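You operate a simulated robot arm through the tools that you are given. There is no shell and no other tool. Be economical: measure what you need, move in short steps, check, and stop when the job is done.

Carry out the task below with a simulated robot arm. There is one attempt and no reset: what you move stays moved.

Task
Wipe the dust off the sample bench, slide the large board there, dome it and label it 57 pcs.
Fine: wipe first and put the cloth back; slide, do not lift; press the label on to the dome; the other label stays. What is to be rubbed or washed off counts as gone when no trace of it is left.
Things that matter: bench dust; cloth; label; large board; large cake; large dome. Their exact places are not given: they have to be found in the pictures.

The check looks at the end state, three seconds after you hand in, the way a careful person would. Anything else that was tipped, shoved, dropped, spilled or broken makes it a failure. Flat cloth is picked up by pressing the open fingertips on it (5 to 10 N) and closing them slowly along it; thin cloth reads only 2 to 8 mm in the jaws.

Robot
A 6-joint arm with a two-finger gripper, on a carriage that runs on a rail from [4, -964] to [-6, 1376] (x, y) and turns from -173 to 160 degrees about z. Base frame: it is fixed where the carriage stands at the start and does not move with it; the origin is on the floor, on the carriage's upright axis, x ahead of it, y to its left, z up; the surface under the hand at the start is at about z = 900. Units: mm, degrees, N and s.
Its first joint turns from -166.0 to 166.0 degrees. Places, roughly: bench dust [600, 200, 900]; large cake (19x19x8 cm) [600, 0, 900]. Payload 5 kg.
The TCP is the grasp point between the finger pads, 30 mm short of the fingertips. In the tool frame z runs along the fingers and y along their closing line. Largest opening 176 mm; the body of the gripper starts 153 mm behind the TCP.
Orientation is that of the tool frame in the base frame, as a unit quaternion [w, x, y, z]. With the fingers straight down and closing along the base's y, the tool's x points along the base's -x, its y along +y and its z along -z.

Tools
- The arm moves only by the tool arm_command. Its argument "motion" is a list of rows, each an object (a shift or turn left out is 0, a gripper value left out holds the last) with "rotation": the turn, a rotation vector about the tool's x, y, z in units of 5 degrees (1.0 is 5 degrees), a list of three; "dp": the shift along the tool's x, y, z in units of 25 mm (1.0 is 25 mm), a list of three; "grip": the finger opening in mm, from 0 to 176. In form: [{"rotation": [ax, ay, az], "dp": [dx, dy, dz], "grip": grip}, ...]. A call has 1 to 12 rows; each row shifts and turns the commanded pose from where the row before left it, along the tool's axes as they then stand. A call with a number of a shift or a turn outside -1 to 1 is refused whole. Rows are played at 5 a second. More than 50 mm and 8.6 degrees between two rows, or a gripper value outside its range, and nothing of the call is played. A pose out of reach is approached as far as the arm can. The call stops where the force on the tool passes 40 N (or 10 N more than at its start, if that is more) or the arm is blocked; 0.2 s more then pass. Each finger halts on what it meets, pressing with about 33 N; the grip force reading is that of the motor and also rises with nothing between the fingers. The clock runs only during rows and for 0.2 s after the last one: add rows that do not move to give the fingers time. It gives the time, the measured TCP pose, the force on the tool (base axes), the opening and the grip force at its end, in the units of the frame above (readings bear some noise), with the torque about the TCP (base axes, N m) and any sound that the robot's microphone picked up, and new pictures: "views" is both (left out), scene, wrist or none.
- Cameras (640 x 400 px; columns grow to the right, rows downward): "scene" is now at [63.9, 207.1, 1591.7]; the picture's right is [-0.05, -1.00, 0.00], its down [-0.68, 0.03, -0.74] and it looks along [0.74, -0.03, -0.68] (base axes); focal length 278 px, centre (320, 200). "wrist" rides on the gripper at [67, -9, -183] in the tool frame; the picture's right is [0.14, 0.99, 0.00], its down [-0.92, 0.13, -0.36] and it looks along [-0.36, 0.05, 0.93] (tool axes); focal length 251 px, centre (320, 200).
- raise_lower(by): slides the trunk up (or, below 0, down) by that many mm; the arm and the scene camera ride with it, the base frame stays. It gives what a move gives, with no picture.
- steer(legs): drives the robot by 1 to 6 legs, each [ahead, left, turn to the left] in mm, mm and degrees, along the robot's own axes; the way and the turn of a leg run together, so that a leg with both is an arc; at most 1500 mm and 180 degrees a leg. The arm and the cameras ride along, it lands a little off, and it stops where it bumps. It keeps to its track: a leg is cut to what the track allows. It gives what a move gives, and a new picture of the scene camera.
- aim_head(pan, tilt): turns the head with the scene camera to pan (to the left, within 120 degrees either way) and tilt (down, from -29 to 69), counted from straight ahead of the robot. It gives what a move gives, and a new picture of the scene camera.
- probe_pixels(camera, pixels): for up to 12 pixels [column, row] of the newest picture of that camera ("zoom" is the newest enlarged one), the place [x, y, z] in the base frame of the surface seen there, good to about 2 mm. The clock stands still meanwhile.
- close_up(camera, box): a new picture of the part [left, top, right, bottom] of that camera's present view, enlarged. The clock stands still meanwhile.
- sign_off(): hands the job in; it is judged then, once.

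Work in short steps. Measure before you move; look again where a grasp or a placing could have gone wrong, and mend it. You have 80 turns and 260 pictures in all, those below and enlarged ones among them. Open the gripper and draw the arm clear of the work before you hand the job in, unless the task says otherwise; then end with one line.

The tools are called as a command line: name --argument value ..., lists and objects as JSON in quotes. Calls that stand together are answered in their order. arm_command: Moves the arm, as the interface text tells. Its arguments: {"type":"object","properties":{"motion":{"type":"array"},"views":{"type":"string","enum":["both","scene","wrist","none"]}},"required":["motion"]} The other tools are called the same way: raise_lower (by) slides the trunk up or down; steer (legs) drives the base; aim_head (pan, tilt) turns the head that bears the scene camera; probe_pixels (camera, pixels) gives the place of the surface under pixels of a picture; close_up (camera, box) takes an enlarged picture of a part of a camera's view; sign_off () hands the job in.

At the start:

```text
clock: 0.0
eef_pos: [728.1, 291.3, 1267.2]
ee_rot: [0.0, 0.001, 1.0, 0.0]
ft_force: [-0.4, 0.6, -0.4]
moment: [0.02, 0.03, -0.02]
width: 175.7
grip_force: 0.0
trunk travel left (down, up): [-150.0, 200.0]
robot x, y, heading: [-2.7, -0.4, -0.1]
head pan, tilt: [-2.7, 42.5]
```

scene: 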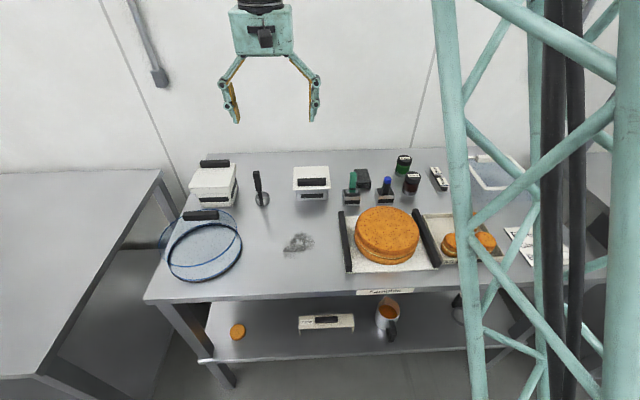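
wrist: 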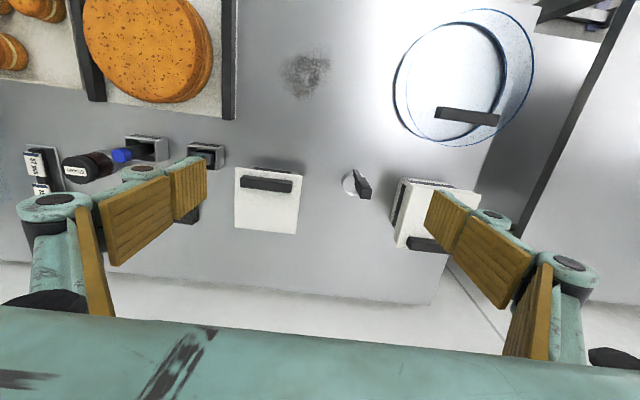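

The pictures show dust at about (298,242), board with cake at (387,235), dome at (205,245), and small items behind. I enlarge the parts to tell the cloth, labels and "sample bench" apart.

close_up --camera "scene" --box '[150, 140, 350, 290]'

close_up --camera "scene" --box '[330, 140, 530, 290]'

close_up --camera "scene" --box '[190, 270, 490, 400]'

close_up --camera "wrist" --box '[0, 120, 240, 270]'

```text
2.67 times, centred on (250, 215) of scene
```

zoom: 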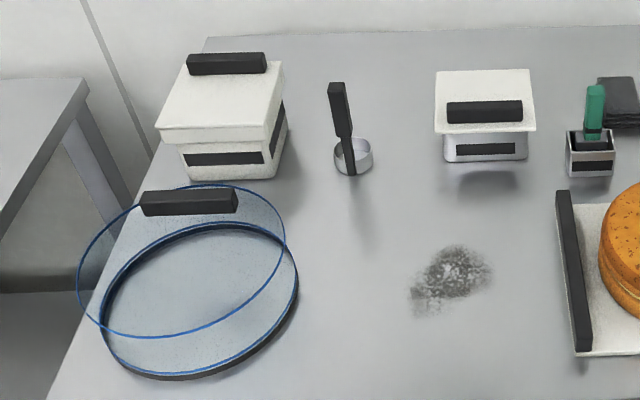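

```text
2.67 times, centred on (430, 215) of scene
```

zoom: 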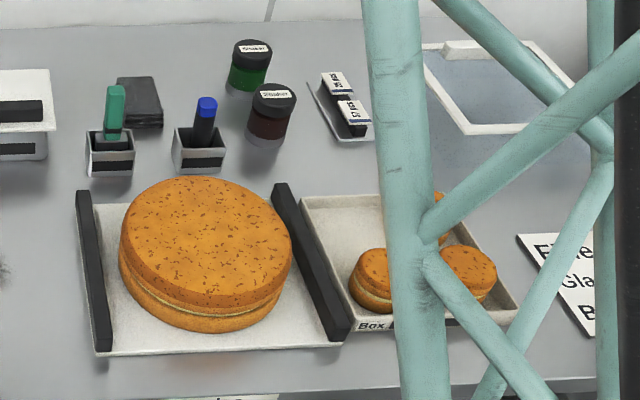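

```text
2.13 times, centred on (340, 335) of scene
```

zoom: 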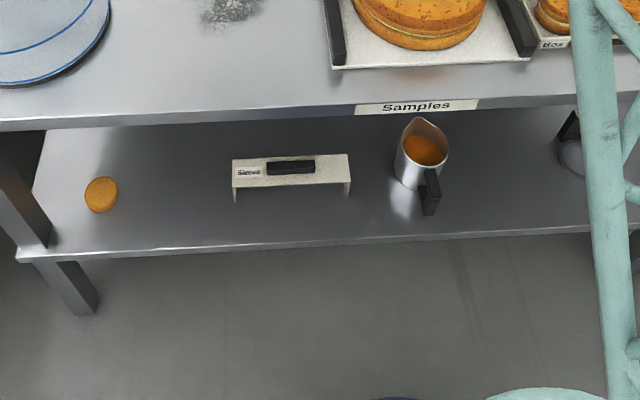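

```text
2.67 times, centred on (120, 195) of wrist
```

zoom: 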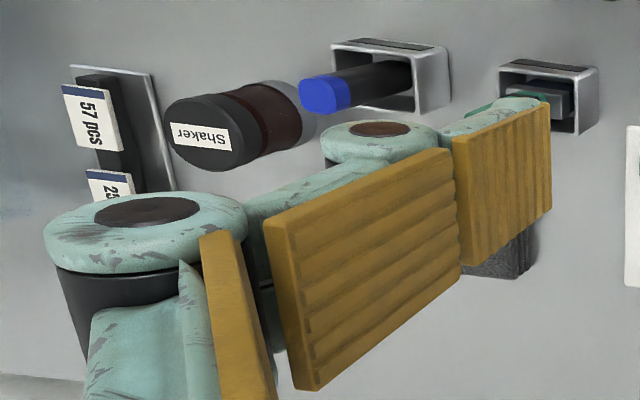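

The front edge reads "Samples" at (385,291). There may be other benches and signs hidden by the mast; I look left and right.

aim_head --pan 60 --tilt 40

aim_head --pan -60 --tilt 40

aim_head --pan -30 --tilt 42

```text
clock: 1.3
eef_pos: [729.2, 291.3, 1264.4]
ee_rot: [-0.001, 0.0, 1.0, 0.0]
ft_force: [0.4, -0.5, -0.8]
moment: [0.02, 0.03, -0.03]
width: 175.8
grip_force: 0.1
trunk travel left (down, up): [-150.0, 200.0]
robot x, y, heading: [3.8, -4.8, -0.1]
head pan, tilt: [60.0, 40.0]
```

scene: 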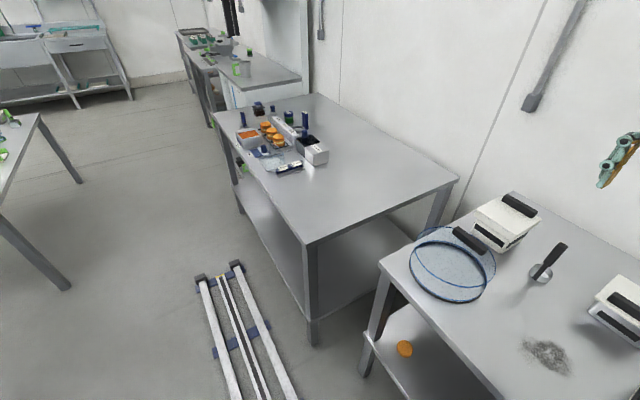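

```text
clock: 3.3
eef_pos: [729.7, 290.9, 1265.7]
ee_rot: [0.0, 0.0, 1.0, 0.0]
ft_force: [-0.7, 0.6, -0.4]
moment: [0.01, 0.02, -0.02]
width: 176.1
grip_force: 0.1
trunk travel left (down, up): [-150.0, 200.0]
robot x, y, heading: [-3.6, -2.1, -0.1]
head pan, tilt: [-60.0, 40.0]
```

scene: 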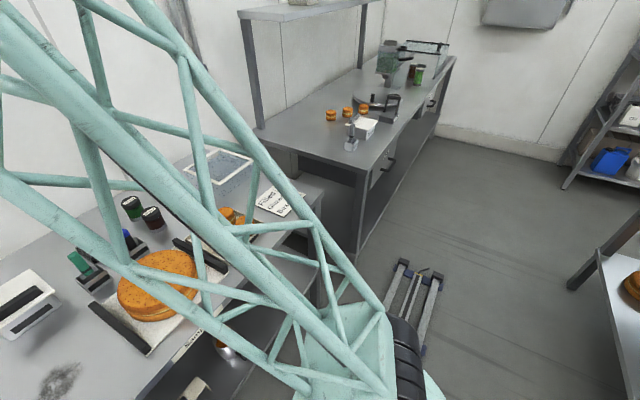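

```text
clock: 4.3
eef_pos: [727.2, 292.3, 1265.7]
ee_rot: [0.0, 0.0, 1.0, 0.0]
ft_force: [0.0, 0.5, -0.2]
moment: [-0.02, -0.02, 0.03]
width: 176.2
grip_force: 0.0
trunk travel left (down, up): [-150.0, 200.0]
robot x, y, heading: [0.2, 1.5, -0.1]
head pan, tilt: [-30.0, 42.0]
```

scene: 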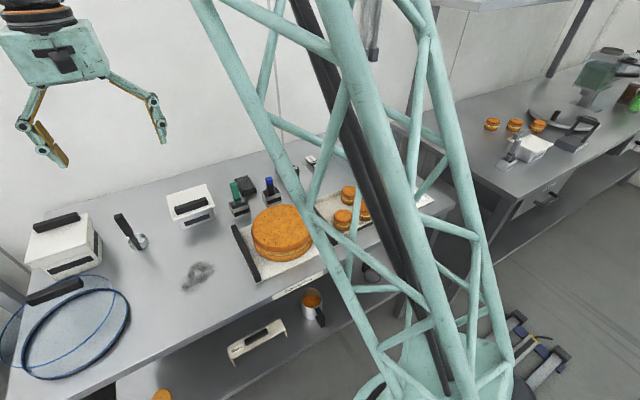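

The left and right benches carry other things. I look left again and zoom for signs.

aim_head --pan 60 --tilt 25

close_up --camera "scene" --box '[160, 80, 400, 320]'

aim_head --pan -5 --tilt 55

probe_pixels --camera "scene" --pixels '[[320, 200]]'

```text
clock: 5.9
eef_pos: [728.5, 291.2, 1265.2]
ee_rot: [0.0, 0.0, 1.0, 0.001]
ft_force: [0.0, 0.6, -0.4]
moment: [0.0, -0.03, 0.01]
width: 176.1
grip_force: 0.1
trunk travel left (down, up): [-150.0, 200.0]
robot x, y, heading: [3.6, -1.9, -0.1]
head pan, tilt: [60.0, 25.0]
```

scene: 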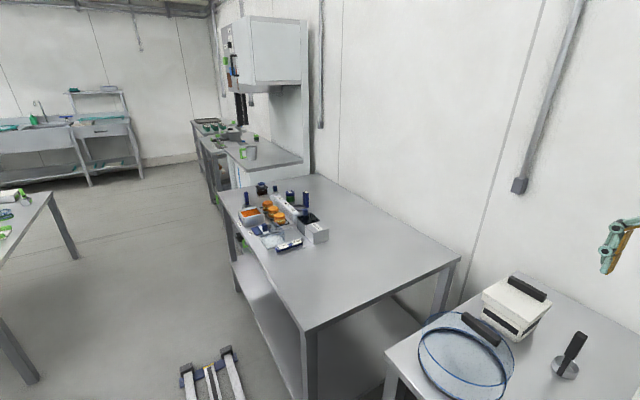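

```text
1.67 times, centred on (280, 200) of scene
```

zoom: 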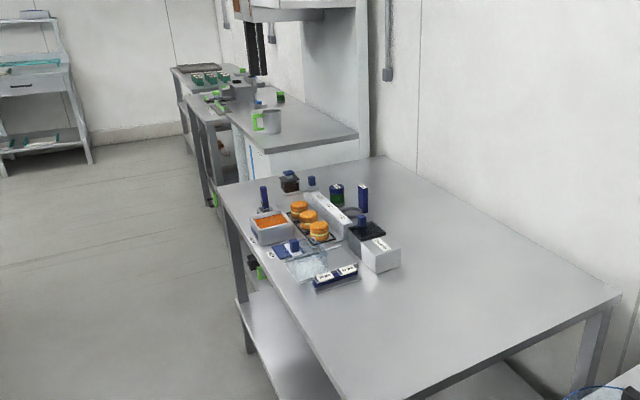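

```text
clock: 7.3
eef_pos: [729.0, 290.8, 1264.3]
ee_rot: [-0.001, -0.001, 1.0, 0.0]
ft_force: [-0.2, 0.4, -0.1]
moment: [0.0, 0.01, 0.0]
width: 176.0
grip_force: 0.1
trunk travel left (down, up): [-150.0, 200.0]
robot x, y, heading: [-0.2, -1.7, 0.1]
head pan, tilt: [-5.0, 55.0]
```

scene: 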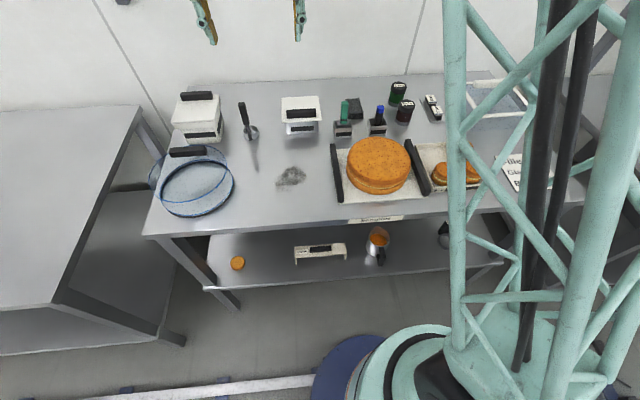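

```text
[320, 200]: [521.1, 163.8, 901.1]
```

The only dust found lies on this bench at (291,176). I probe main points here.

probe_pixels --camera "scene" --pixels '[[291, 176], [332, 145], [342, 204], [409, 140], [430, 193], [377, 160], [348, 221], [405, 215], [196, 185], [188, 151], [144, 237], [435, 107]]'

steer --legs '[[0, -500, 0]]'

```text
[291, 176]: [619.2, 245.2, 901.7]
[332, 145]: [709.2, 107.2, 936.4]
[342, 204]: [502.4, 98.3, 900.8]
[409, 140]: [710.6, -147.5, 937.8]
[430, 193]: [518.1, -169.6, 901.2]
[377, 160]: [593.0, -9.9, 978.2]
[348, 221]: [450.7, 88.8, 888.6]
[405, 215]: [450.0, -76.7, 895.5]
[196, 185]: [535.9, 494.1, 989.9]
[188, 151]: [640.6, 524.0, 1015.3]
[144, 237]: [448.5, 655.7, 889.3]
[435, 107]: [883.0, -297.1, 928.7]
```

```text
clock: 10.3
eef_pos: [731.6, -200.6, 1265.7]
ee_rot: [0.0, 0.002, 1.0, 0.0]
ft_force: [-0.3, -0.2, -0.2]
moment: [0.0, -0.03, -0.03]
width: 176.1
grip_force: 0.0
trunk travel left (down, up): [-150.0, 200.0]
robot x, y, heading: [1.7, -489.0, -0.1]
head pan, tilt: [-5.0, 55.0]
```

scene: 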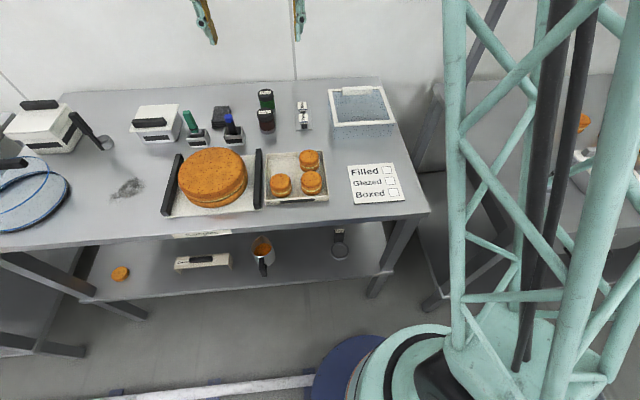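

I zoom in on the parts now unobstructed: the dark folded thing at (221,115), labels at (303,110), dust, dome.

close_up --camera "scene" --box '[110, 75, 270, 175]'

close_up --camera "scene" --box '[240, 75, 400, 175]'

close_up --camera "scene" --box '[80, 140, 280, 265]'

close_up --camera "wrist" --box '[0, 0, 640, 400]'

```text
4.00 times, centred on (190, 125) of scene
```

zoom: 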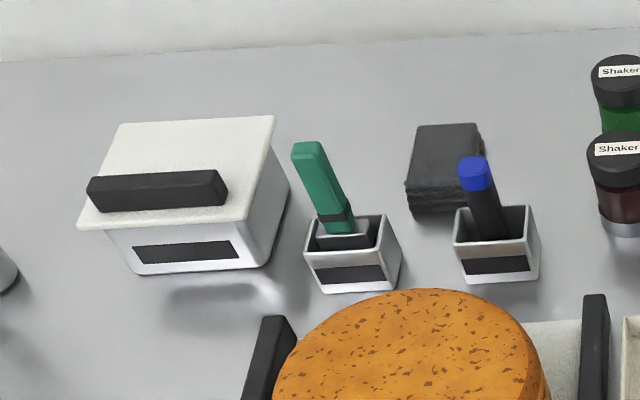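

```text
4.00 times, centred on (320, 125) of scene
```

zoom: 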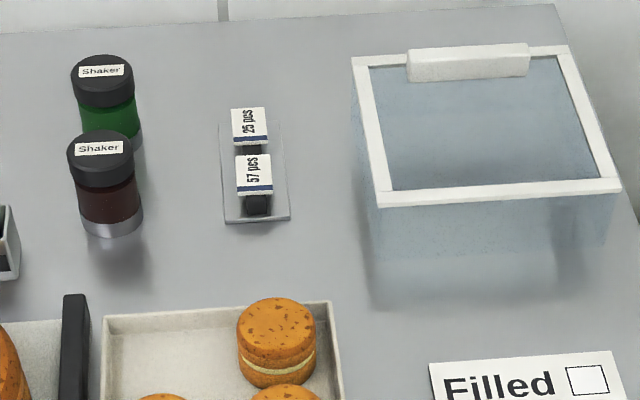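

```text
3.20 times, centred on (180, 202) of scene
```

zoom: 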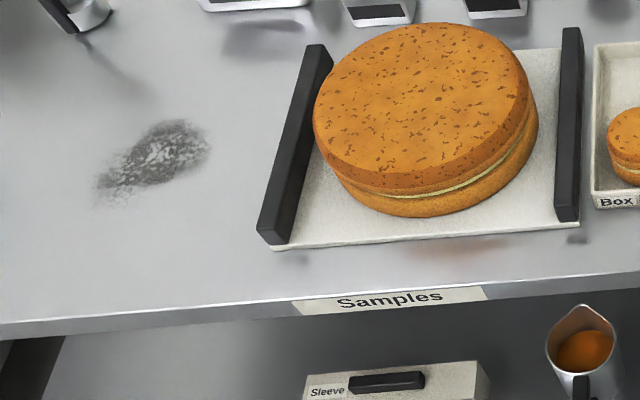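

```text
1.00 times, centred on (320, 200) of wrist (not enlarged: the box is as wide or as high as the picture)
```

zoom: 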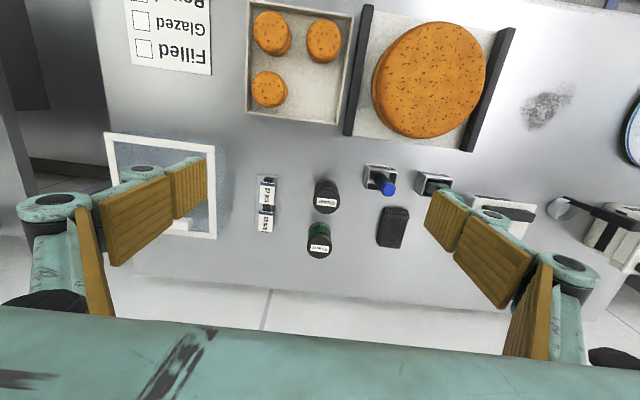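

I probe cloth, labels, square cover and tray in the present scene picture.

probe_pixels --camera "scene" --pixels '[[222, 111], [212, 126], [302, 106], [303, 119], [303, 129], [332, 92], [336, 126], [393, 122], [397, 133], [356, 92], [265, 205], [244, 228]]'

probe_pixels --camera "wrist" --pixels '[[379, 245], [386, 208], [409, 210], [401, 248], [393, 228], [268, 190], [266, 213], [267, 198], [266, 222], [544, 108], [530, 120], [568, 92]]'

steer --legs '[[0, 900, 0]]'

```text
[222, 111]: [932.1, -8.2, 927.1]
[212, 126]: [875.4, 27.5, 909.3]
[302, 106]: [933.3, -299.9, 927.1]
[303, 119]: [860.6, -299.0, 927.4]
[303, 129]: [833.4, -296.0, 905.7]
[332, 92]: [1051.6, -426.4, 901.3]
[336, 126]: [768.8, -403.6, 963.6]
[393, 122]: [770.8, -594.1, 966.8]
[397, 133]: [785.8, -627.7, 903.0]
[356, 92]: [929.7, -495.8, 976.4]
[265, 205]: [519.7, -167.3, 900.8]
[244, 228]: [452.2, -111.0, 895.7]
```

```text
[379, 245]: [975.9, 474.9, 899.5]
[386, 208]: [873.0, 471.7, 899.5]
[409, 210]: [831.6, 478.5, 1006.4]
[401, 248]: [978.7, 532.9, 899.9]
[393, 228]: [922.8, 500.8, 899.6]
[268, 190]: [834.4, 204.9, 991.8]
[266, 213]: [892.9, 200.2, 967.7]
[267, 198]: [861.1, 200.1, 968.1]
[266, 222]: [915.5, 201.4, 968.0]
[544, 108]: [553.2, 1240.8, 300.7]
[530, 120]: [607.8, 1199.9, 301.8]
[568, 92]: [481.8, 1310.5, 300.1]
```

```text
clock: 15.2
eef_pos: [725.8, 696.4, 1264.6]
ee_rot: [0.0, -0.002, 1.0, 0.001]
ft_force: [0.7, 0.3, -0.6]
moment: [-0.01, 0.01, -0.02]
width: 175.9
grip_force: 0.1
trunk travel left (down, up): [-150.0, 200.0]
robot x, y, heading: [-1.1, 403.3, 0.1]
head pan, tilt: [-5.0, 55.0]
```

scene: 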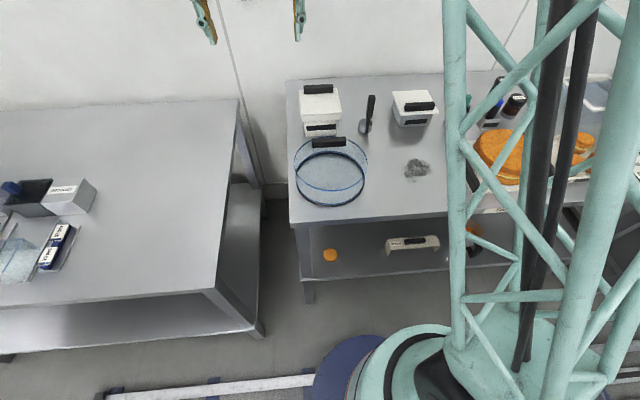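

Now the dome is seen squarely at (331,175). I zoom and probe its rims and handle.

close_up --camera "scene" --box '[280, 75, 440, 215]'

probe_pixels --camera "scene" --pixels '[[295, 167], [367, 170], [330, 206], [330, 190], [295, 186], [366, 185], [315, 142], [344, 142], [329, 142], [330, 152], [331, 160]]'

```text
2.86 times, centred on (360, 145) of scene
```

zoom: 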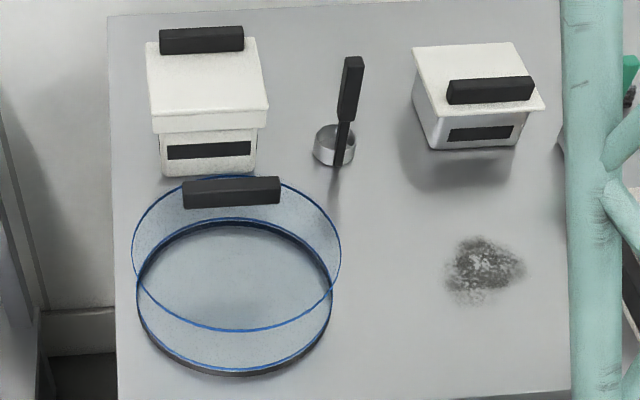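

```text
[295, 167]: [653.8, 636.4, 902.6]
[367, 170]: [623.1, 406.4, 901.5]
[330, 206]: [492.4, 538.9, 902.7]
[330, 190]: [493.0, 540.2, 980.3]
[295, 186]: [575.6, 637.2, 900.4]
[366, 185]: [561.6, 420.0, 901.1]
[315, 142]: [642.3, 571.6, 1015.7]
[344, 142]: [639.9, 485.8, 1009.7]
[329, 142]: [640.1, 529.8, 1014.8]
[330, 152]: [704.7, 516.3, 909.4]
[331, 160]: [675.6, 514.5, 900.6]
```

The dome is about 212 mm wide centred near (600,529), its handle off-centre near x 645. I drive back to the start place and bring the hand over the cloth.

steer --legs '[[0, -403, 0]]'

arm_command --motion '[{"dp": [0, -1, 0], "grip": 100}, {"dp": [0, -1, 0]}, {"dp": [0, -1, 0]}, {"dp": [0, -1, 0]}, {"dp": [0, -1, 0]}, {"dp": [0, -1, 0]}, {"dp": [0, -1, 0]}, {"dp": [0, -1, 0.5]}, {"dp": [0, -1, 0.5]}, {"dp": [0, -1, 0.5]}, {"dp": [0, -1, 0.5]}, {"dp": [0, -0.6, 0.5]}]'

```text
clock: 17.8
eef_pos: [728.2, 290.7, 1265.0]
ee_rot: [0.0, -0.001, 1.0, 0.001]
ft_force: [0.3, 1.2, 0.2]
moment: [0.02, -0.01, 0.0]
width: 176.1
grip_force: 0.0
trunk travel left (down, up): [-150.0, 200.0]
robot x, y, heading: [-3.8, -0.0, -0.1]
head pan, tilt: [-5.0, 55.0]
```

scene: 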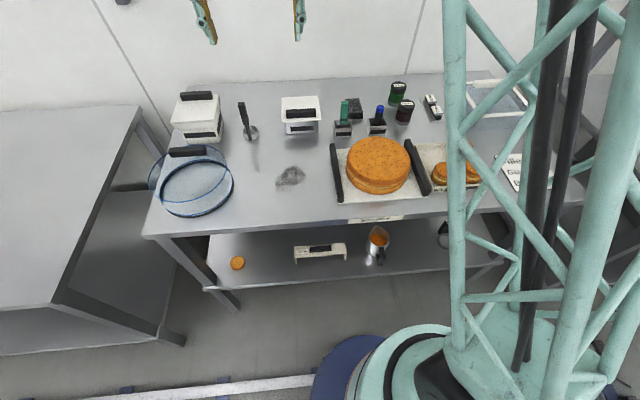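

```text
clock: 20.4
eef_pos: [730.7, -0.6, 1202.2]
ee_rot: [0.0, 0.0, 1.0, 0.0]
ft_force: [0.3, 0.0, -0.2]
moment: [0.05, 0.0, 0.01]
width: 100.1
grip_force: 0.0
trunk travel left (down, up): [-150.0, 200.0]
robot x, y, heading: [1.5, -2.0, 0.1]
head pan, tilt: [-5.0, 55.0]
```

scene: 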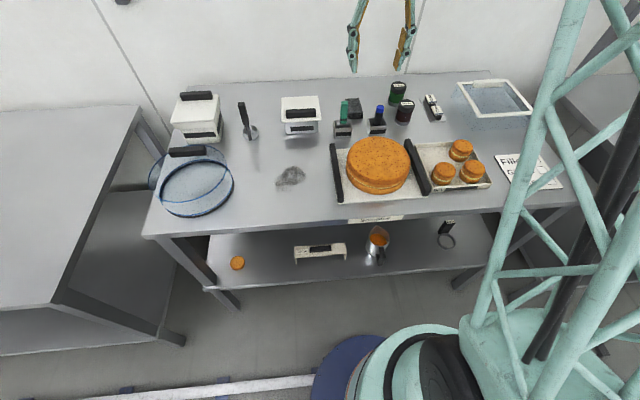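
wrist: 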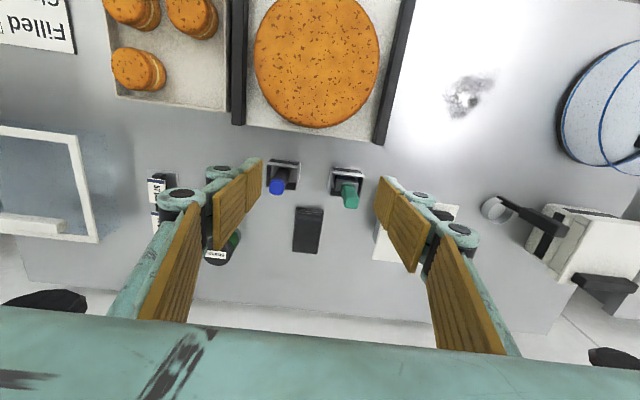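

Cloth at (308,229) in the wrist view. I zoom and probe it and its neighbours.

close_up --camera "wrist" --box '[250, 145, 410, 265]'

probe_pixels --camera "wrist" --pixels '[[308, 228], [298, 210], [321, 212], [295, 246], [316, 250], [294, 210], [308, 260], [285, 230], [268, 164], [298, 166], [333, 172], [362, 176]]'

```text
3.33 times, centred on (330, 205) of wrist
```

zoom: 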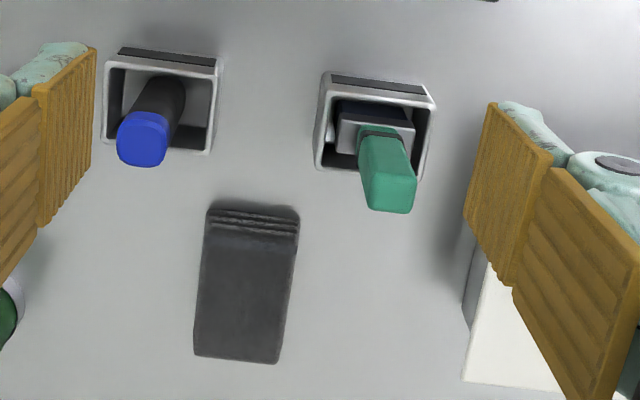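

```text
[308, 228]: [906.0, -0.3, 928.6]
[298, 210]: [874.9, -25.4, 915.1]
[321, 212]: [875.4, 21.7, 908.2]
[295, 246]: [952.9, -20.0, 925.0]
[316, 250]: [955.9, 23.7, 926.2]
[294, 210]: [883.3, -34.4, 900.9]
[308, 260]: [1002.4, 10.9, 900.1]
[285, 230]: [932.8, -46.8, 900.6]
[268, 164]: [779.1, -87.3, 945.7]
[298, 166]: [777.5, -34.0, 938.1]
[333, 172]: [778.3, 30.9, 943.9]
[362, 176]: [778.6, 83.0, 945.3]
```

Cloth spans x 874–960, y −24…26, top z 928; the holders end short of it. I go above (915, 1) with an 84 mm opening.

arm_command --motion '[{"dp": [-1, 0, 0], "grip": 84}, {"dp": [-1, 0, 0]}, {"dp": [-1, 0, 0.5]}, {"dp": [-1, 0, 0.5]}, {"dp": [-1, 0, 1]}, {"dp": [-1, 0, 1]}, {"dp": [-1, 0.05, 1]}, {"dp": [-0.38, 0, 1]}, {"dp": [0, 0, 1]}, {"dp": [0, 0, 1]}, {"dp": [0, 0, 0.5]}, {}]'

```text
clock: 23.0
eef_pos: [912.4, 0.5, 1014.3]
ee_rot: [0.0, 0.0, 1.0, 0.0]
ft_force: [0.4, 0.5, -0.2]
moment: [-0.01, 0.04, 0.0]
width: 84.1
grip_force: 0.1
trunk travel left (down, up): [-150.0, 200.0]
robot x, y, heading: [-3.9, -2.5, 0.4]
head pan, tilt: [-5.0, 55.0]
```

scene: 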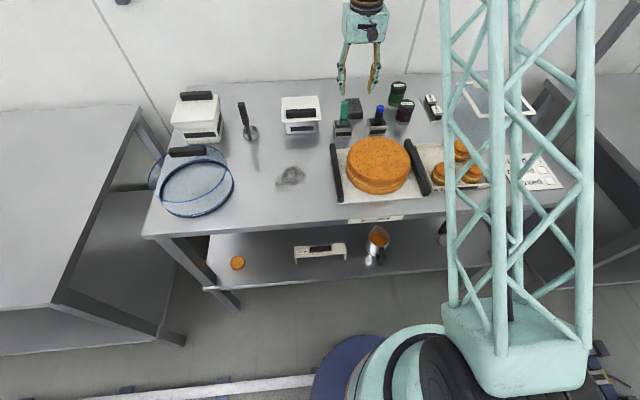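
wrist: 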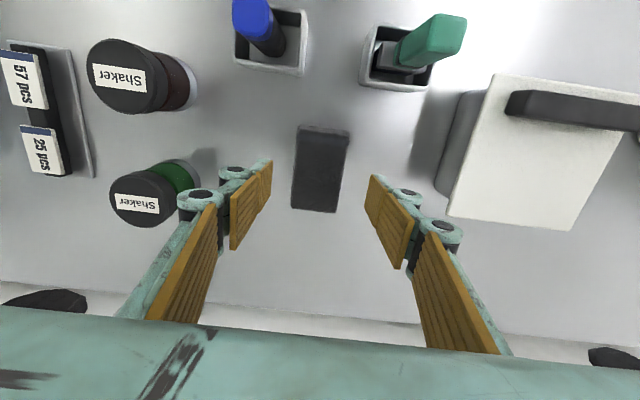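

The fingers straddle the cloth cleanly. I descend to TCP z≈940 and close slowly.

arm_command --motion '[{"dp": [-0.1, 0, 1]}, {"dp": [0, 0, 1]}, {"dp": [0, 0, 0.96]}, {"grip": 65}, {"grip": 52}, {"grip": 42}, {"grip": 34}, {"grip": 26}, {"grip": 18}, {"grip": 10}, {}, {}]' --views "wrist"

```text
clock: 25.6
eef_pos: [914.2, 1.7, 941.4]
ee_rot: [0.0, 0.0, 1.0, 0.0]
ft_force: [1.9, 1.3, 12.2]
moment: [0.05, -0.1, 0.0]
width: 59.0
grip_force: 32.8
trunk travel left (down, up): [-150.0, 200.0]
robot x, y, heading: [0.4, 0.7, 0.6]
head pan, tilt: [-5.0, 55.0]
```

wrist: 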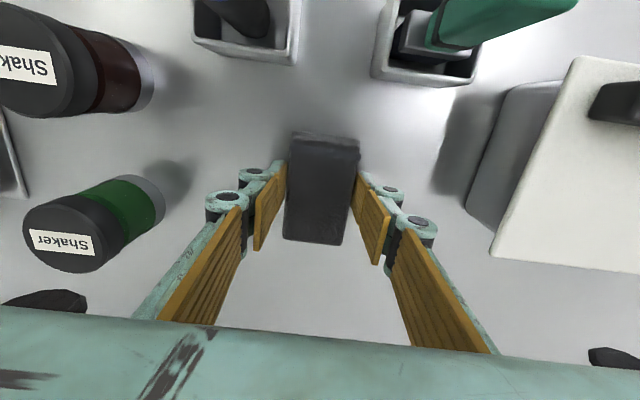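

Grip reads 59 mm at 33 N. I lift the cloth by 150 mm and check.

arm_command --motion '[{"dp": [0, 0, -0.5]}, {"dp": [0, 0, -1]}, {"dp": [0, 0, -1]}, {"dp": [0, 0, -1]}, {"dp": [0, 0, -1]}, {"dp": [0, 0, -1]}, {"dp": [0, 0, -1]}, {}]'

close_up --camera "scene" --box '[250, 150, 330, 200]'

probe_pixels --camera "scene" --pixels '[[275, 184], [306, 175], [293, 165], [284, 190], [302, 184], [280, 170]]'

```text
clock: 27.4
eef_pos: [917.4, 3.2, 1105.6]
ee_rot: [0.0, 0.0, 1.0, 0.0]
ft_force: [0.0, -0.2, -1.0]
moment: [-0.02, -0.04, -0.02]
width: 58.9
grip_force: 32.9
trunk travel left (down, up): [-150.0, 200.0]
robot x, y, heading: [0.4, 1.4, 0.0]
head pan, tilt: [-5.0, 55.0]
```

scene: 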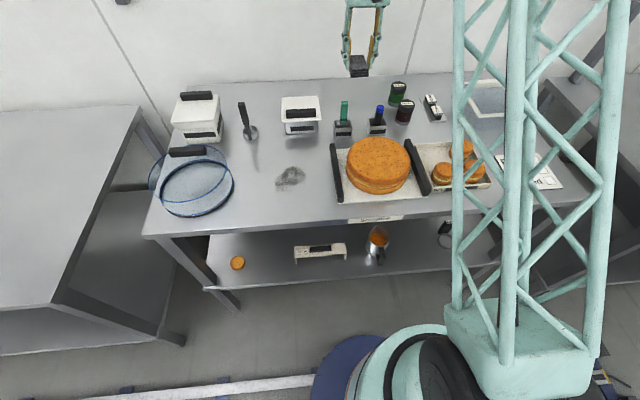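
wrist: 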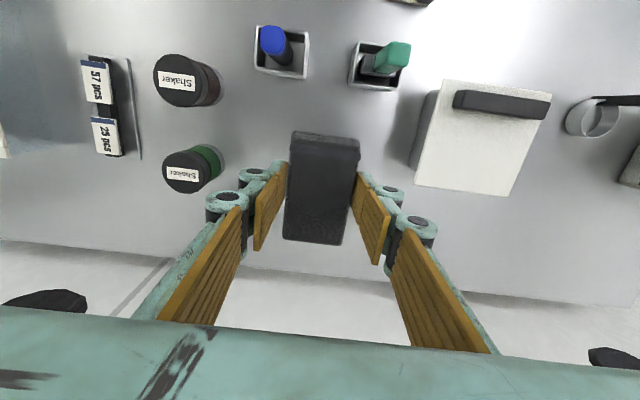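

```text
8.00 times, centred on (290, 175) of scene
```

zoom: 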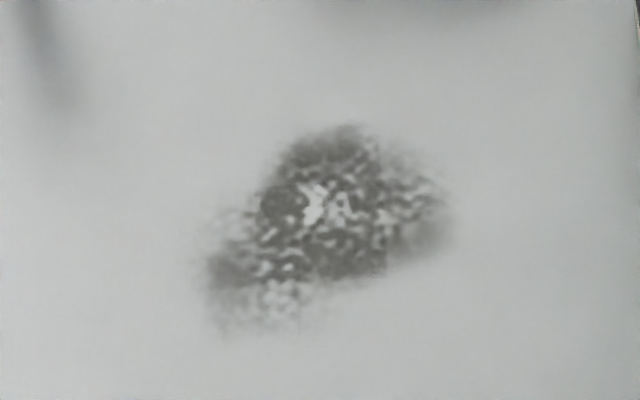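

```text
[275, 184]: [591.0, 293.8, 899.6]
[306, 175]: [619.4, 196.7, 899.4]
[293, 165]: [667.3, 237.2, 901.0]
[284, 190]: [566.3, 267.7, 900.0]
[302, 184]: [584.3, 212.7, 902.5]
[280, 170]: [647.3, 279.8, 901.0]
```

Dust spans x 565–670, y 195–295. I carry the cloth over it at height.

arm_command --motion '[{"dp": [1, 0.81, 0]}, {"dp": [1, 0.81, 0]}, {"dp": [1, 0.81, 0]}, {"dp": [1, 0.81, 0]}, {"dp": [1, 0.81, 0]}, {"dp": [1, 0.81, 0]}, {"dp": [1, 0.81, 0]}, {"dp": [1, 0.81, 0]}, {"dp": [1, 0.81, 0]}, {"dp": [1, 0.81, 0]}, {"dp": [1, 0.81, 0]}, {"dp": [1, 0.81, 0]}]' --views "none"

arm_command --motion '[{"dp": [-0.5, 0.6, 1]}, {"dp": [-0.5, 0.6, 1]}, {"dp": [-0.5, 0.6, 1]}, {"dp": [-0.5, 0.6, 1]}, {"dp": [0, 0, 1]}, {"dp": [0, 0, 0.9]}, {}]'

```text
clock: 30.0
eef_pos: [614.9, 245.3, 1103.9]
ee_rot: [0.0, 0.0, 1.0, 0.0]
ft_force: [-0.1, -0.8, 0.3]
moment: [0.06, 0.07, -0.01]
width: 59.0
grip_force: 33.1
trunk travel left (down, up): [-150.0, 200.0]
robot x, y, heading: [1.6, 3.1, -0.0]
head pan, tilt: [-5.0, 55.0]
```

```text
clock: 31.6
eef_pos: [665.1, 302.4, 955.6]
ee_rot: [0.0, 0.0, 1.0, 0.0]
ft_force: [0.9, 0.4, -1.1]
moment: [0.01, 0.04, 0.01]
width: 58.6
grip_force: 32.7
trunk travel left (down, up): [-150.0, 200.0]
robot x, y, heading: [-1.9, -1.0, -0.1]
head pan, tilt: [-5.0, 55.0]
```

scene: 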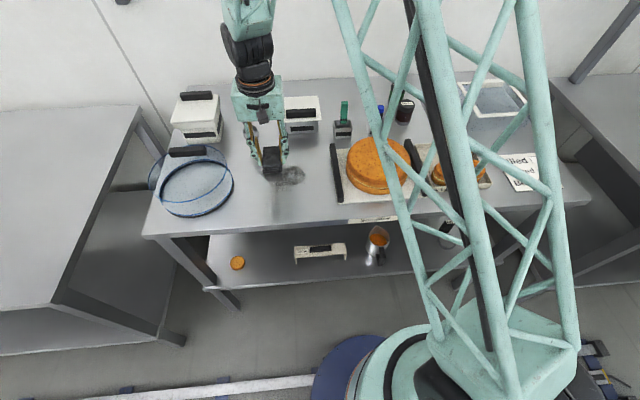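
wrist: 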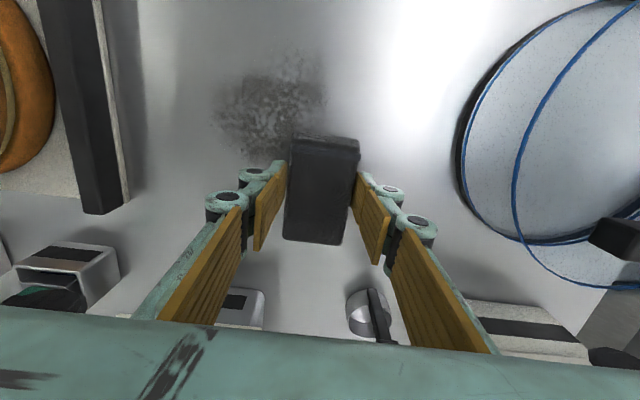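

Cloth hangs just above the bench by the dust's far left edge. I lower to contact.

arm_command --motion '[{"dp": [0, 0, 0.3]}, {"dp": [0, 0, 0.2]}, {"dp": [0, 0, 0.15]}, {}]' --views "none"

```text
clock: 32.6
eef_pos: [666.0, 303.3, 942.0]
ee_rot: [0.002, 0.0, 1.0, 0.001]
ft_force: [0.5, -1.1, 13.3]
moment: [-0.09, 0.05, 0.02]
width: 59.0
grip_force: 32.9
trunk travel left (down, up): [-150.0, 200.0]
robot x, y, heading: [2.1, 0.7, 0.0]
head pan, tilt: [-5.0, 55.0]
```

Contact at 13 N. I sweep in x in strips moving towards −y.

arm_command --motion '[{"dp": [0.8, 0, 0]}, {"dp": [0.8, 0, 0]}, {"dp": [0.8, 0, 0]}, {"dp": [0.8, 0, 0]}, {"dp": [0.8, 0, 0]}, {"dp": [0, -1, 0]}, {"dp": [-0.8, 0, 0]}, {"dp": [-0.8, 0, 0]}, {"dp": [-0.8, 0, 0]}, {"dp": [-0.8, 0, 0]}, {"dp": [-0.8, 0, 0]}, {"dp": [0, -1, 0]}]' --views "none"

arm_command --motion '[{"dp": [0.8, 0, 0]}, {"dp": [0.8, 0, 0]}, {"dp": [0.8, 0, 0]}, {"dp": [0.8, 0, 0]}, {"dp": [0.8, 0, 0]}, {"dp": [0, -1, 0]}, {"dp": [-0.8, 0, 0]}, {"dp": [-0.8, 0, 0]}, {"dp": [-0.8, 0, 0]}, {"dp": [-0.8, 0, 0]}, {"dp": [-0.8, 0, 0]}, {"dp": [0, -1, 0]}]' --views "wrist"

```text
clock: 34.0
eef_pos: [564.3, 297.0, 940.2]
ee_rot: [0.002, -0.001, 1.0, 0.001]
ft_force: [1.2, -7.7, 18.6]
moment: [-0.41, 0.17, 0.1]
width: 58.9
grip_force: 33.6
trunk travel left (down, up): [-150.0, 200.0]
robot x, y, heading: [-1.9, -0.9, -0.1]
head pan, tilt: [-5.0, 55.0]
stopped in row 6: the force on the tool passed its limit at 46 N (the readings are from after the stop); the commanded pose is now the measured one
```

```text
clock: 36.7
eef_pos: [564.5, 249.2, 941.9]
ee_rot: [0.003, 0.0, 1.0, 0.002]
ft_force: [-5.1, -1.0, 19.5]
moment: [-0.1, 0.26, 0.04]
width: 58.8
grip_force: 33.0
trunk travel left (down, up): [-150.0, 200.0]
robot x, y, heading: [1.0, 0.7, 0.1]
head pan, tilt: [-5.0, 55.0]
stopped in row 12: the force on the tool passed its limit at 42 N (the readings are from after the stop); the commanded pose is now the measured one
```

wrist: 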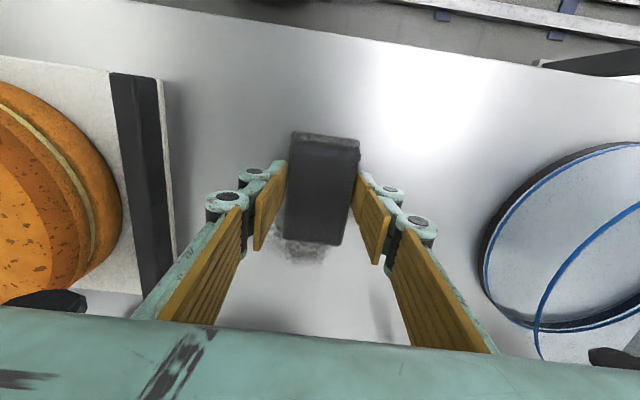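

The dust remains only farther ahead (below cloth at (300,250)). I ease 1.5 mm and sweep on with gentler steps.

arm_command --motion '[{"dp": [0, 0, -0.05]}, {"dp": [-0.6, 0, 0]}, {"dp": [-0.7, 0, 0]}, {"dp": [-0.7, 0, 0]}, {"dp": [-0.7, 0, 0]}, {"dp": [-0.7, 0, 0]}, {"dp": [-0.7, 0, 0]}, {"dp": [-0.6, 0, 0]}, {"dp": [0, -0.4, 0]}, {"dp": [0, -0.4, 0]}, {"dp": [0, -0.4, 0]}]' --views "none"

arm_command --motion '[{}, {"dp": [0.6, 0, 0]}, {"dp": [0.7, 0, 0]}, {"dp": [0.7, 0, 0]}, {"dp": [0.7, 0, 0]}, {"dp": [0.7, 0, 0]}, {"dp": [0.7, 0, 0]}, {"dp": [0.6, 0, 0]}, {}]' --views "wrist"

```text
clock: 39.1
eef_pos: [684.0, 219.6, 941.7]
ee_rot: [0.003, -0.002, 1.0, 0.001]
ft_force: [-0.2, -0.1, -0.6]
moment: [0.01, -0.05, 0.0]
width: 58.8
grip_force: 33.4
trunk travel left (down, up): [-150.0, 200.0]
robot x, y, heading: [0.1, -0.1, 0.3]
head pan, tilt: [-5.0, 55.0]
```

```text
clock: 41.1
eef_pos: [566.3, 218.7, 941.8]
ee_rot: [0.004, -0.001, 1.0, 0.002]
ft_force: [3.6, 2.7, 23.6]
moment: [0.0, -0.12, -0.05]
width: 58.9
grip_force: 33.2
trunk travel left (down, up): [-150.0, 200.0]
robot x, y, heading: [-0.1, -0.9, 0.2]
head pan, tilt: [-5.0, 55.0]
```

wrist: 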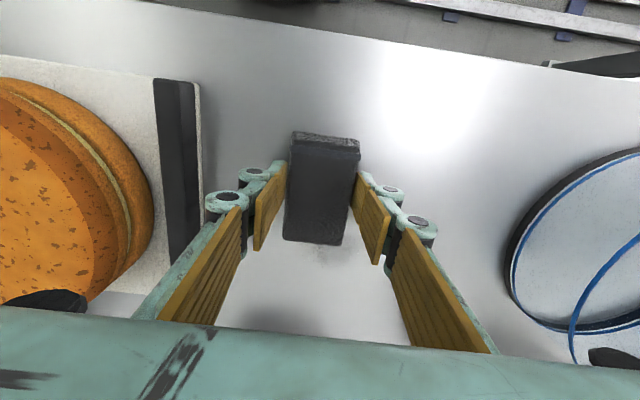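

A faint trace remains around (320,255). I make more passes, pressing a bit more toward +x where contact was lost.

arm_command --motion '[{"dp": [-0.6, 0, 0.02]}, {"dp": [-0.7, 0, 0.02]}, {"dp": [-0.7, 0, 0.02]}, {"dp": [-0.7, 0, 0.02]}, {"dp": [-0.7, 0, 0.02]}, {"dp": [-0.6, 0, 0.01]}, {"dp": [0, -0.4, 0]}, {"dp": [0, -0.4, 0]}, {}]' --views "none"

arm_command --motion '[{"dp": [0.6, 0, -0.02]}, {"dp": [0.7, 0, -0.02]}, {"dp": [0.7, 0, -0.02]}, {"dp": [0.7, 0, -0.02]}, {"dp": [0.7, 0, -0.02]}, {"dp": [0.6, 0, -0.01]}, {"dp": [0, 0.4, 0]}, {"dp": [0, 0.4, 0]}, {"dp": [0, 0.4, 0]}, {"dp": [0, 0.4, 0]}, {"dp": [0, 0.4, 0]}]' --views "none"

arm_command --motion '[{"dp": [-0.6, 0, 0.02]}, {"dp": [-0.7, 0, 0.02]}, {"dp": [-0.7, 0, 0.02]}, {"dp": [-0.7, 0, 0.02]}, {"dp": [-0.7, 0, 0.02]}, {"dp": [-0.6, 0, 0.01]}, {"dp": [0, 0.4, 0]}, {"dp": [0, 0.4, 0]}, {}]' --views "none"

arm_command --motion '[{"dp": [0.6, 0, 0]}, {"dp": [0.7, 0, 0]}, {"dp": [0.7, 0, 0]}, {"dp": [0.7, 0, -0.02]}, {"dp": [0.7, 0, -0.02]}, {"dp": [0.6, 0, -0.01]}, {"dp": [0, 0, -1]}, {"dp": [0, 0, -1]}, {"dp": [1, 0, -1]}, {"dp": [1, 0, -1]}, {"dp": [1, 0, 0]}]'

```text
clock: 41.9
eef_pos: [611.3, 220.3, 940.8]
ee_rot: [0.004, -0.001, 1.0, 0.002]
ft_force: [-2.9, -2.5, 25.3]
moment: [-0.15, 0.43, 0.04]
width: 58.8
grip_force: 33.1
trunk travel left (down, up): [-150.0, 200.0]
robot x, y, heading: [-3.2, -0.5, -0.1]
head pan, tilt: [-5.0, 55.0]
stopped in row 3: the force on the tool passed its limit at 43 N (the readings are from after the stop); the commanded pose is now the measured one
```

```text
clock: 44.3
eef_pos: [512.2, 270.0, 942.2]
ee_rot: [0.002, -0.001, 1.0, 0.002]
ft_force: [0.5, 0.0, -0.3]
moment: [0.02, -0.02, -0.01]
width: 58.8
grip_force: 32.3
trunk travel left (down, up): [-150.0, 200.0]
robot x, y, heading: [1.0, 1.5, 0.3]
head pan, tilt: [-5.0, 55.0]
```

```text
clock: 46.3
eef_pos: [612.2, 289.4, 940.6]
ee_rot: [0.002, 0.0, 1.0, 0.002]
ft_force: [3.1, -12.3, 30.2]
moment: [-0.58, -0.09, -0.04]
width: 59.0
grip_force: 33.5
trunk travel left (down, up): [-150.0, 200.0]
robot x, y, heading: [-1.6, -0.6, 0.1]
head pan, tilt: [-5.0, 55.0]
```

```text
clock: 47.7
eef_pos: [517.1, 290.8, 939.9]
ee_rot: [0.002, -0.001, 1.0, 0.001]
ft_force: [-5.7, 0.2, 18.9]
moment: [0.03, 0.22, 0.02]
width: 58.7
grip_force: 33.2
trunk travel left (down, up): [-150.0, 200.0]
robot x, y, heading: [-0.2, -0.9, 0.2]
head pan, tilt: [-5.0, 55.0]
stopped in row 6: the force on the tool passed its limit at 45 N (the readings are from after the stop); the commanded pose is now the measured one
```

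scene: 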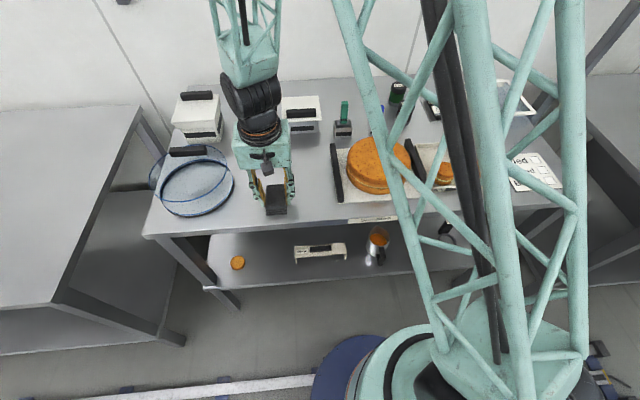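
wrist: 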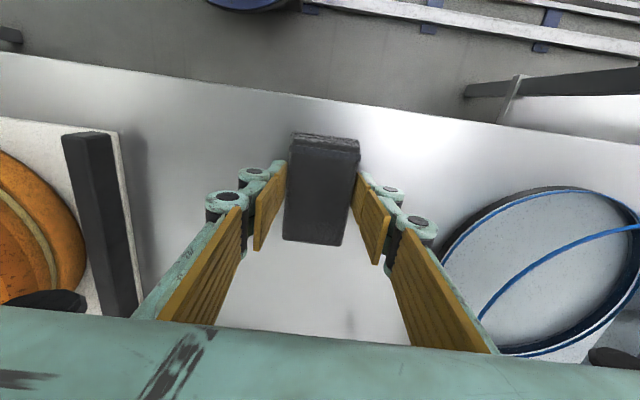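

I lift the cloth well up to inspect the bench.

arm_command --motion '[{"dp": [0, 0, -1]}, {"dp": [0, 0, -1]}, {"dp": [0, 0, -1]}, {"dp": [0, 0, -1]}, {"dp": [0, 0, -1]}, {"dp": [0, 0, -1]}, {"dp": [0, 0, -1]}, {}]' --views "wrist"

close_up --camera "wrist" --box '[200, 150, 440, 310]'

```text
clock: 49.5
eef_pos: [519.5, 289.7, 1111.6]
ee_rot: [0.002, 0.0, 1.0, 0.002]
ft_force: [0.6, -0.2, -0.5]
moment: [0.03, 0.0, -0.01]
width: 58.6
grip_force: 33.6
trunk travel left (down, up): [-150.0, 200.0]
robot x, y, heading: [-2.1, -1.0, 0.1]
head pan, tilt: [-5.0, 55.0]
```

wrist: 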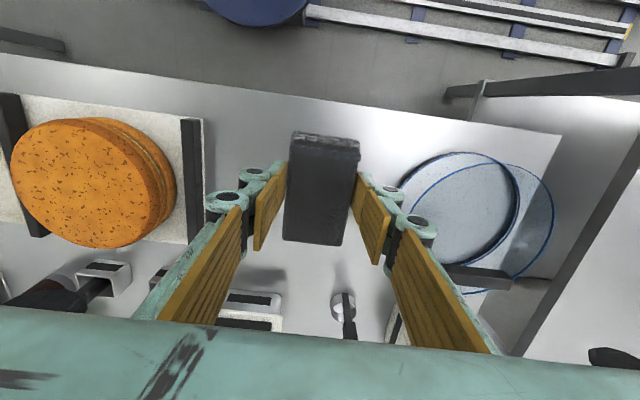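

```text
2.50 times, centred on (320, 230) of wrist
```

zoom: 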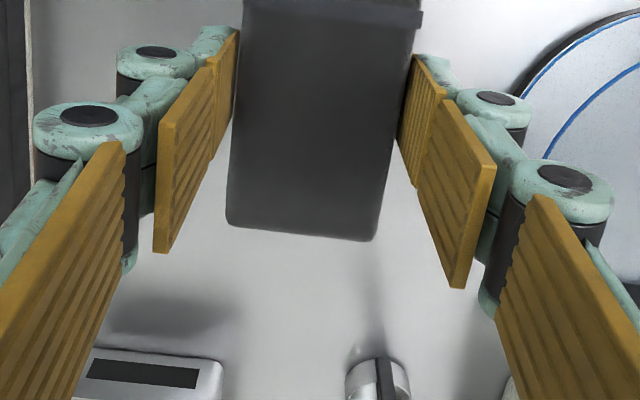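

The wrist view is hidden by cloth; I check the scene camera for any trace.

close_up --camera "scene" --box '[230, 130, 350, 220]'

```text
4.44 times, centred on (290, 175) of scene
```

zoom: 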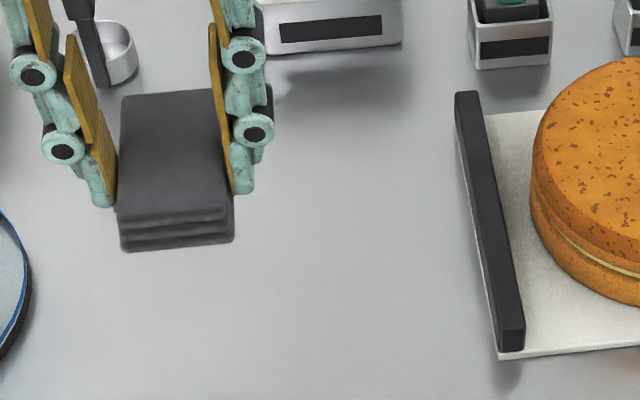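

No trace seen. I carry the cloth back above its place at (914, 2).

arm_command --motion '[{"dp": [-1, -0.8, 0]}, {"dp": [-1, -0.8, 0]}, {"dp": [-1, -0.8, 0]}, {"dp": [-1, -0.8, 0]}, {"dp": [-1, -0.8, 0]}, {"dp": [-1, -0.8, 0]}, {"dp": [-1, -0.8, 0]}, {"dp": [-1, -0.8, 0]}, {"dp": [-1, -0.8, 0]}, {"dp": [-1, -0.8, 0]}, {"dp": [-1, -0.8, 0]}, {"dp": [-1, -0.8, 0]}]' --views "none"

arm_command --motion '[{"dp": [-1, -0.6, 0]}, {"dp": [-1, -0.6, 0]}, {"dp": [-1, -0.6, 0]}, {"dp": [-0.7, -0.1, 0]}, {}, {}]'

close_up --camera "scene" --box '[250, 150, 330, 200]'

```text
clock: 52.1
eef_pos: [817.6, 50.9, 1117.2]
ee_rot: [0.003, -0.001, 1.0, 0.001]
ft_force: [-0.6, 0.2, -0.3]
moment: [0.0, -0.07, 0.0]
width: 58.8
grip_force: 33.6
trunk travel left (down, up): [-150.0, 200.0]
robot x, y, heading: [0.4, -1.4, 0.3]
head pan, tilt: [-5.0, 55.0]
```

```text
clock: 53.5
eef_pos: [911.8, 2.9, 1118.4]
ee_rot: [0.003, 0.0, 1.0, 0.002]
ft_force: [-0.3, -0.2, -0.2]
moment: [-0.01, 0.01, 0.04]
width: 58.8
grip_force: 33.0
trunk travel left (down, up): [-150.0, 200.0]
robot x, y, heading: [-0.2, 3.3, 0.2]
head pan, tilt: [-5.0, 55.0]
```

scene: 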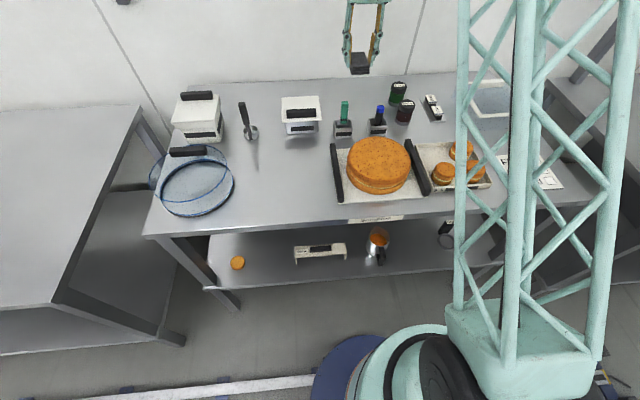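
wrist: 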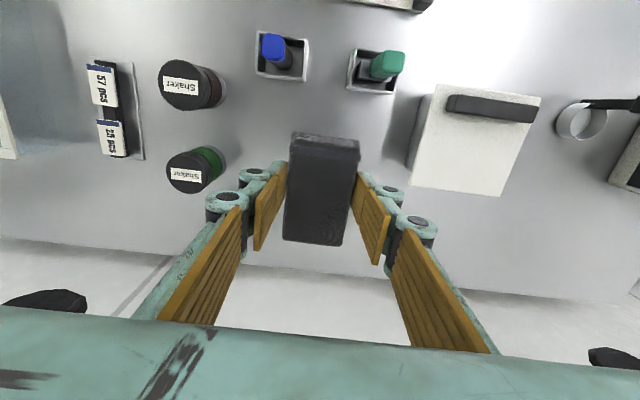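

```text
8.00 times, centred on (290, 175) of scene
```

zoom: 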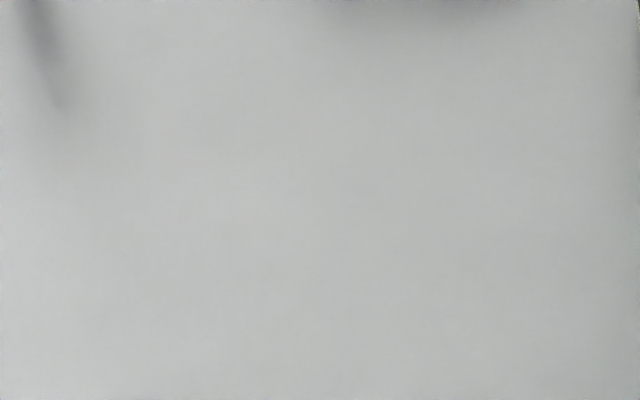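

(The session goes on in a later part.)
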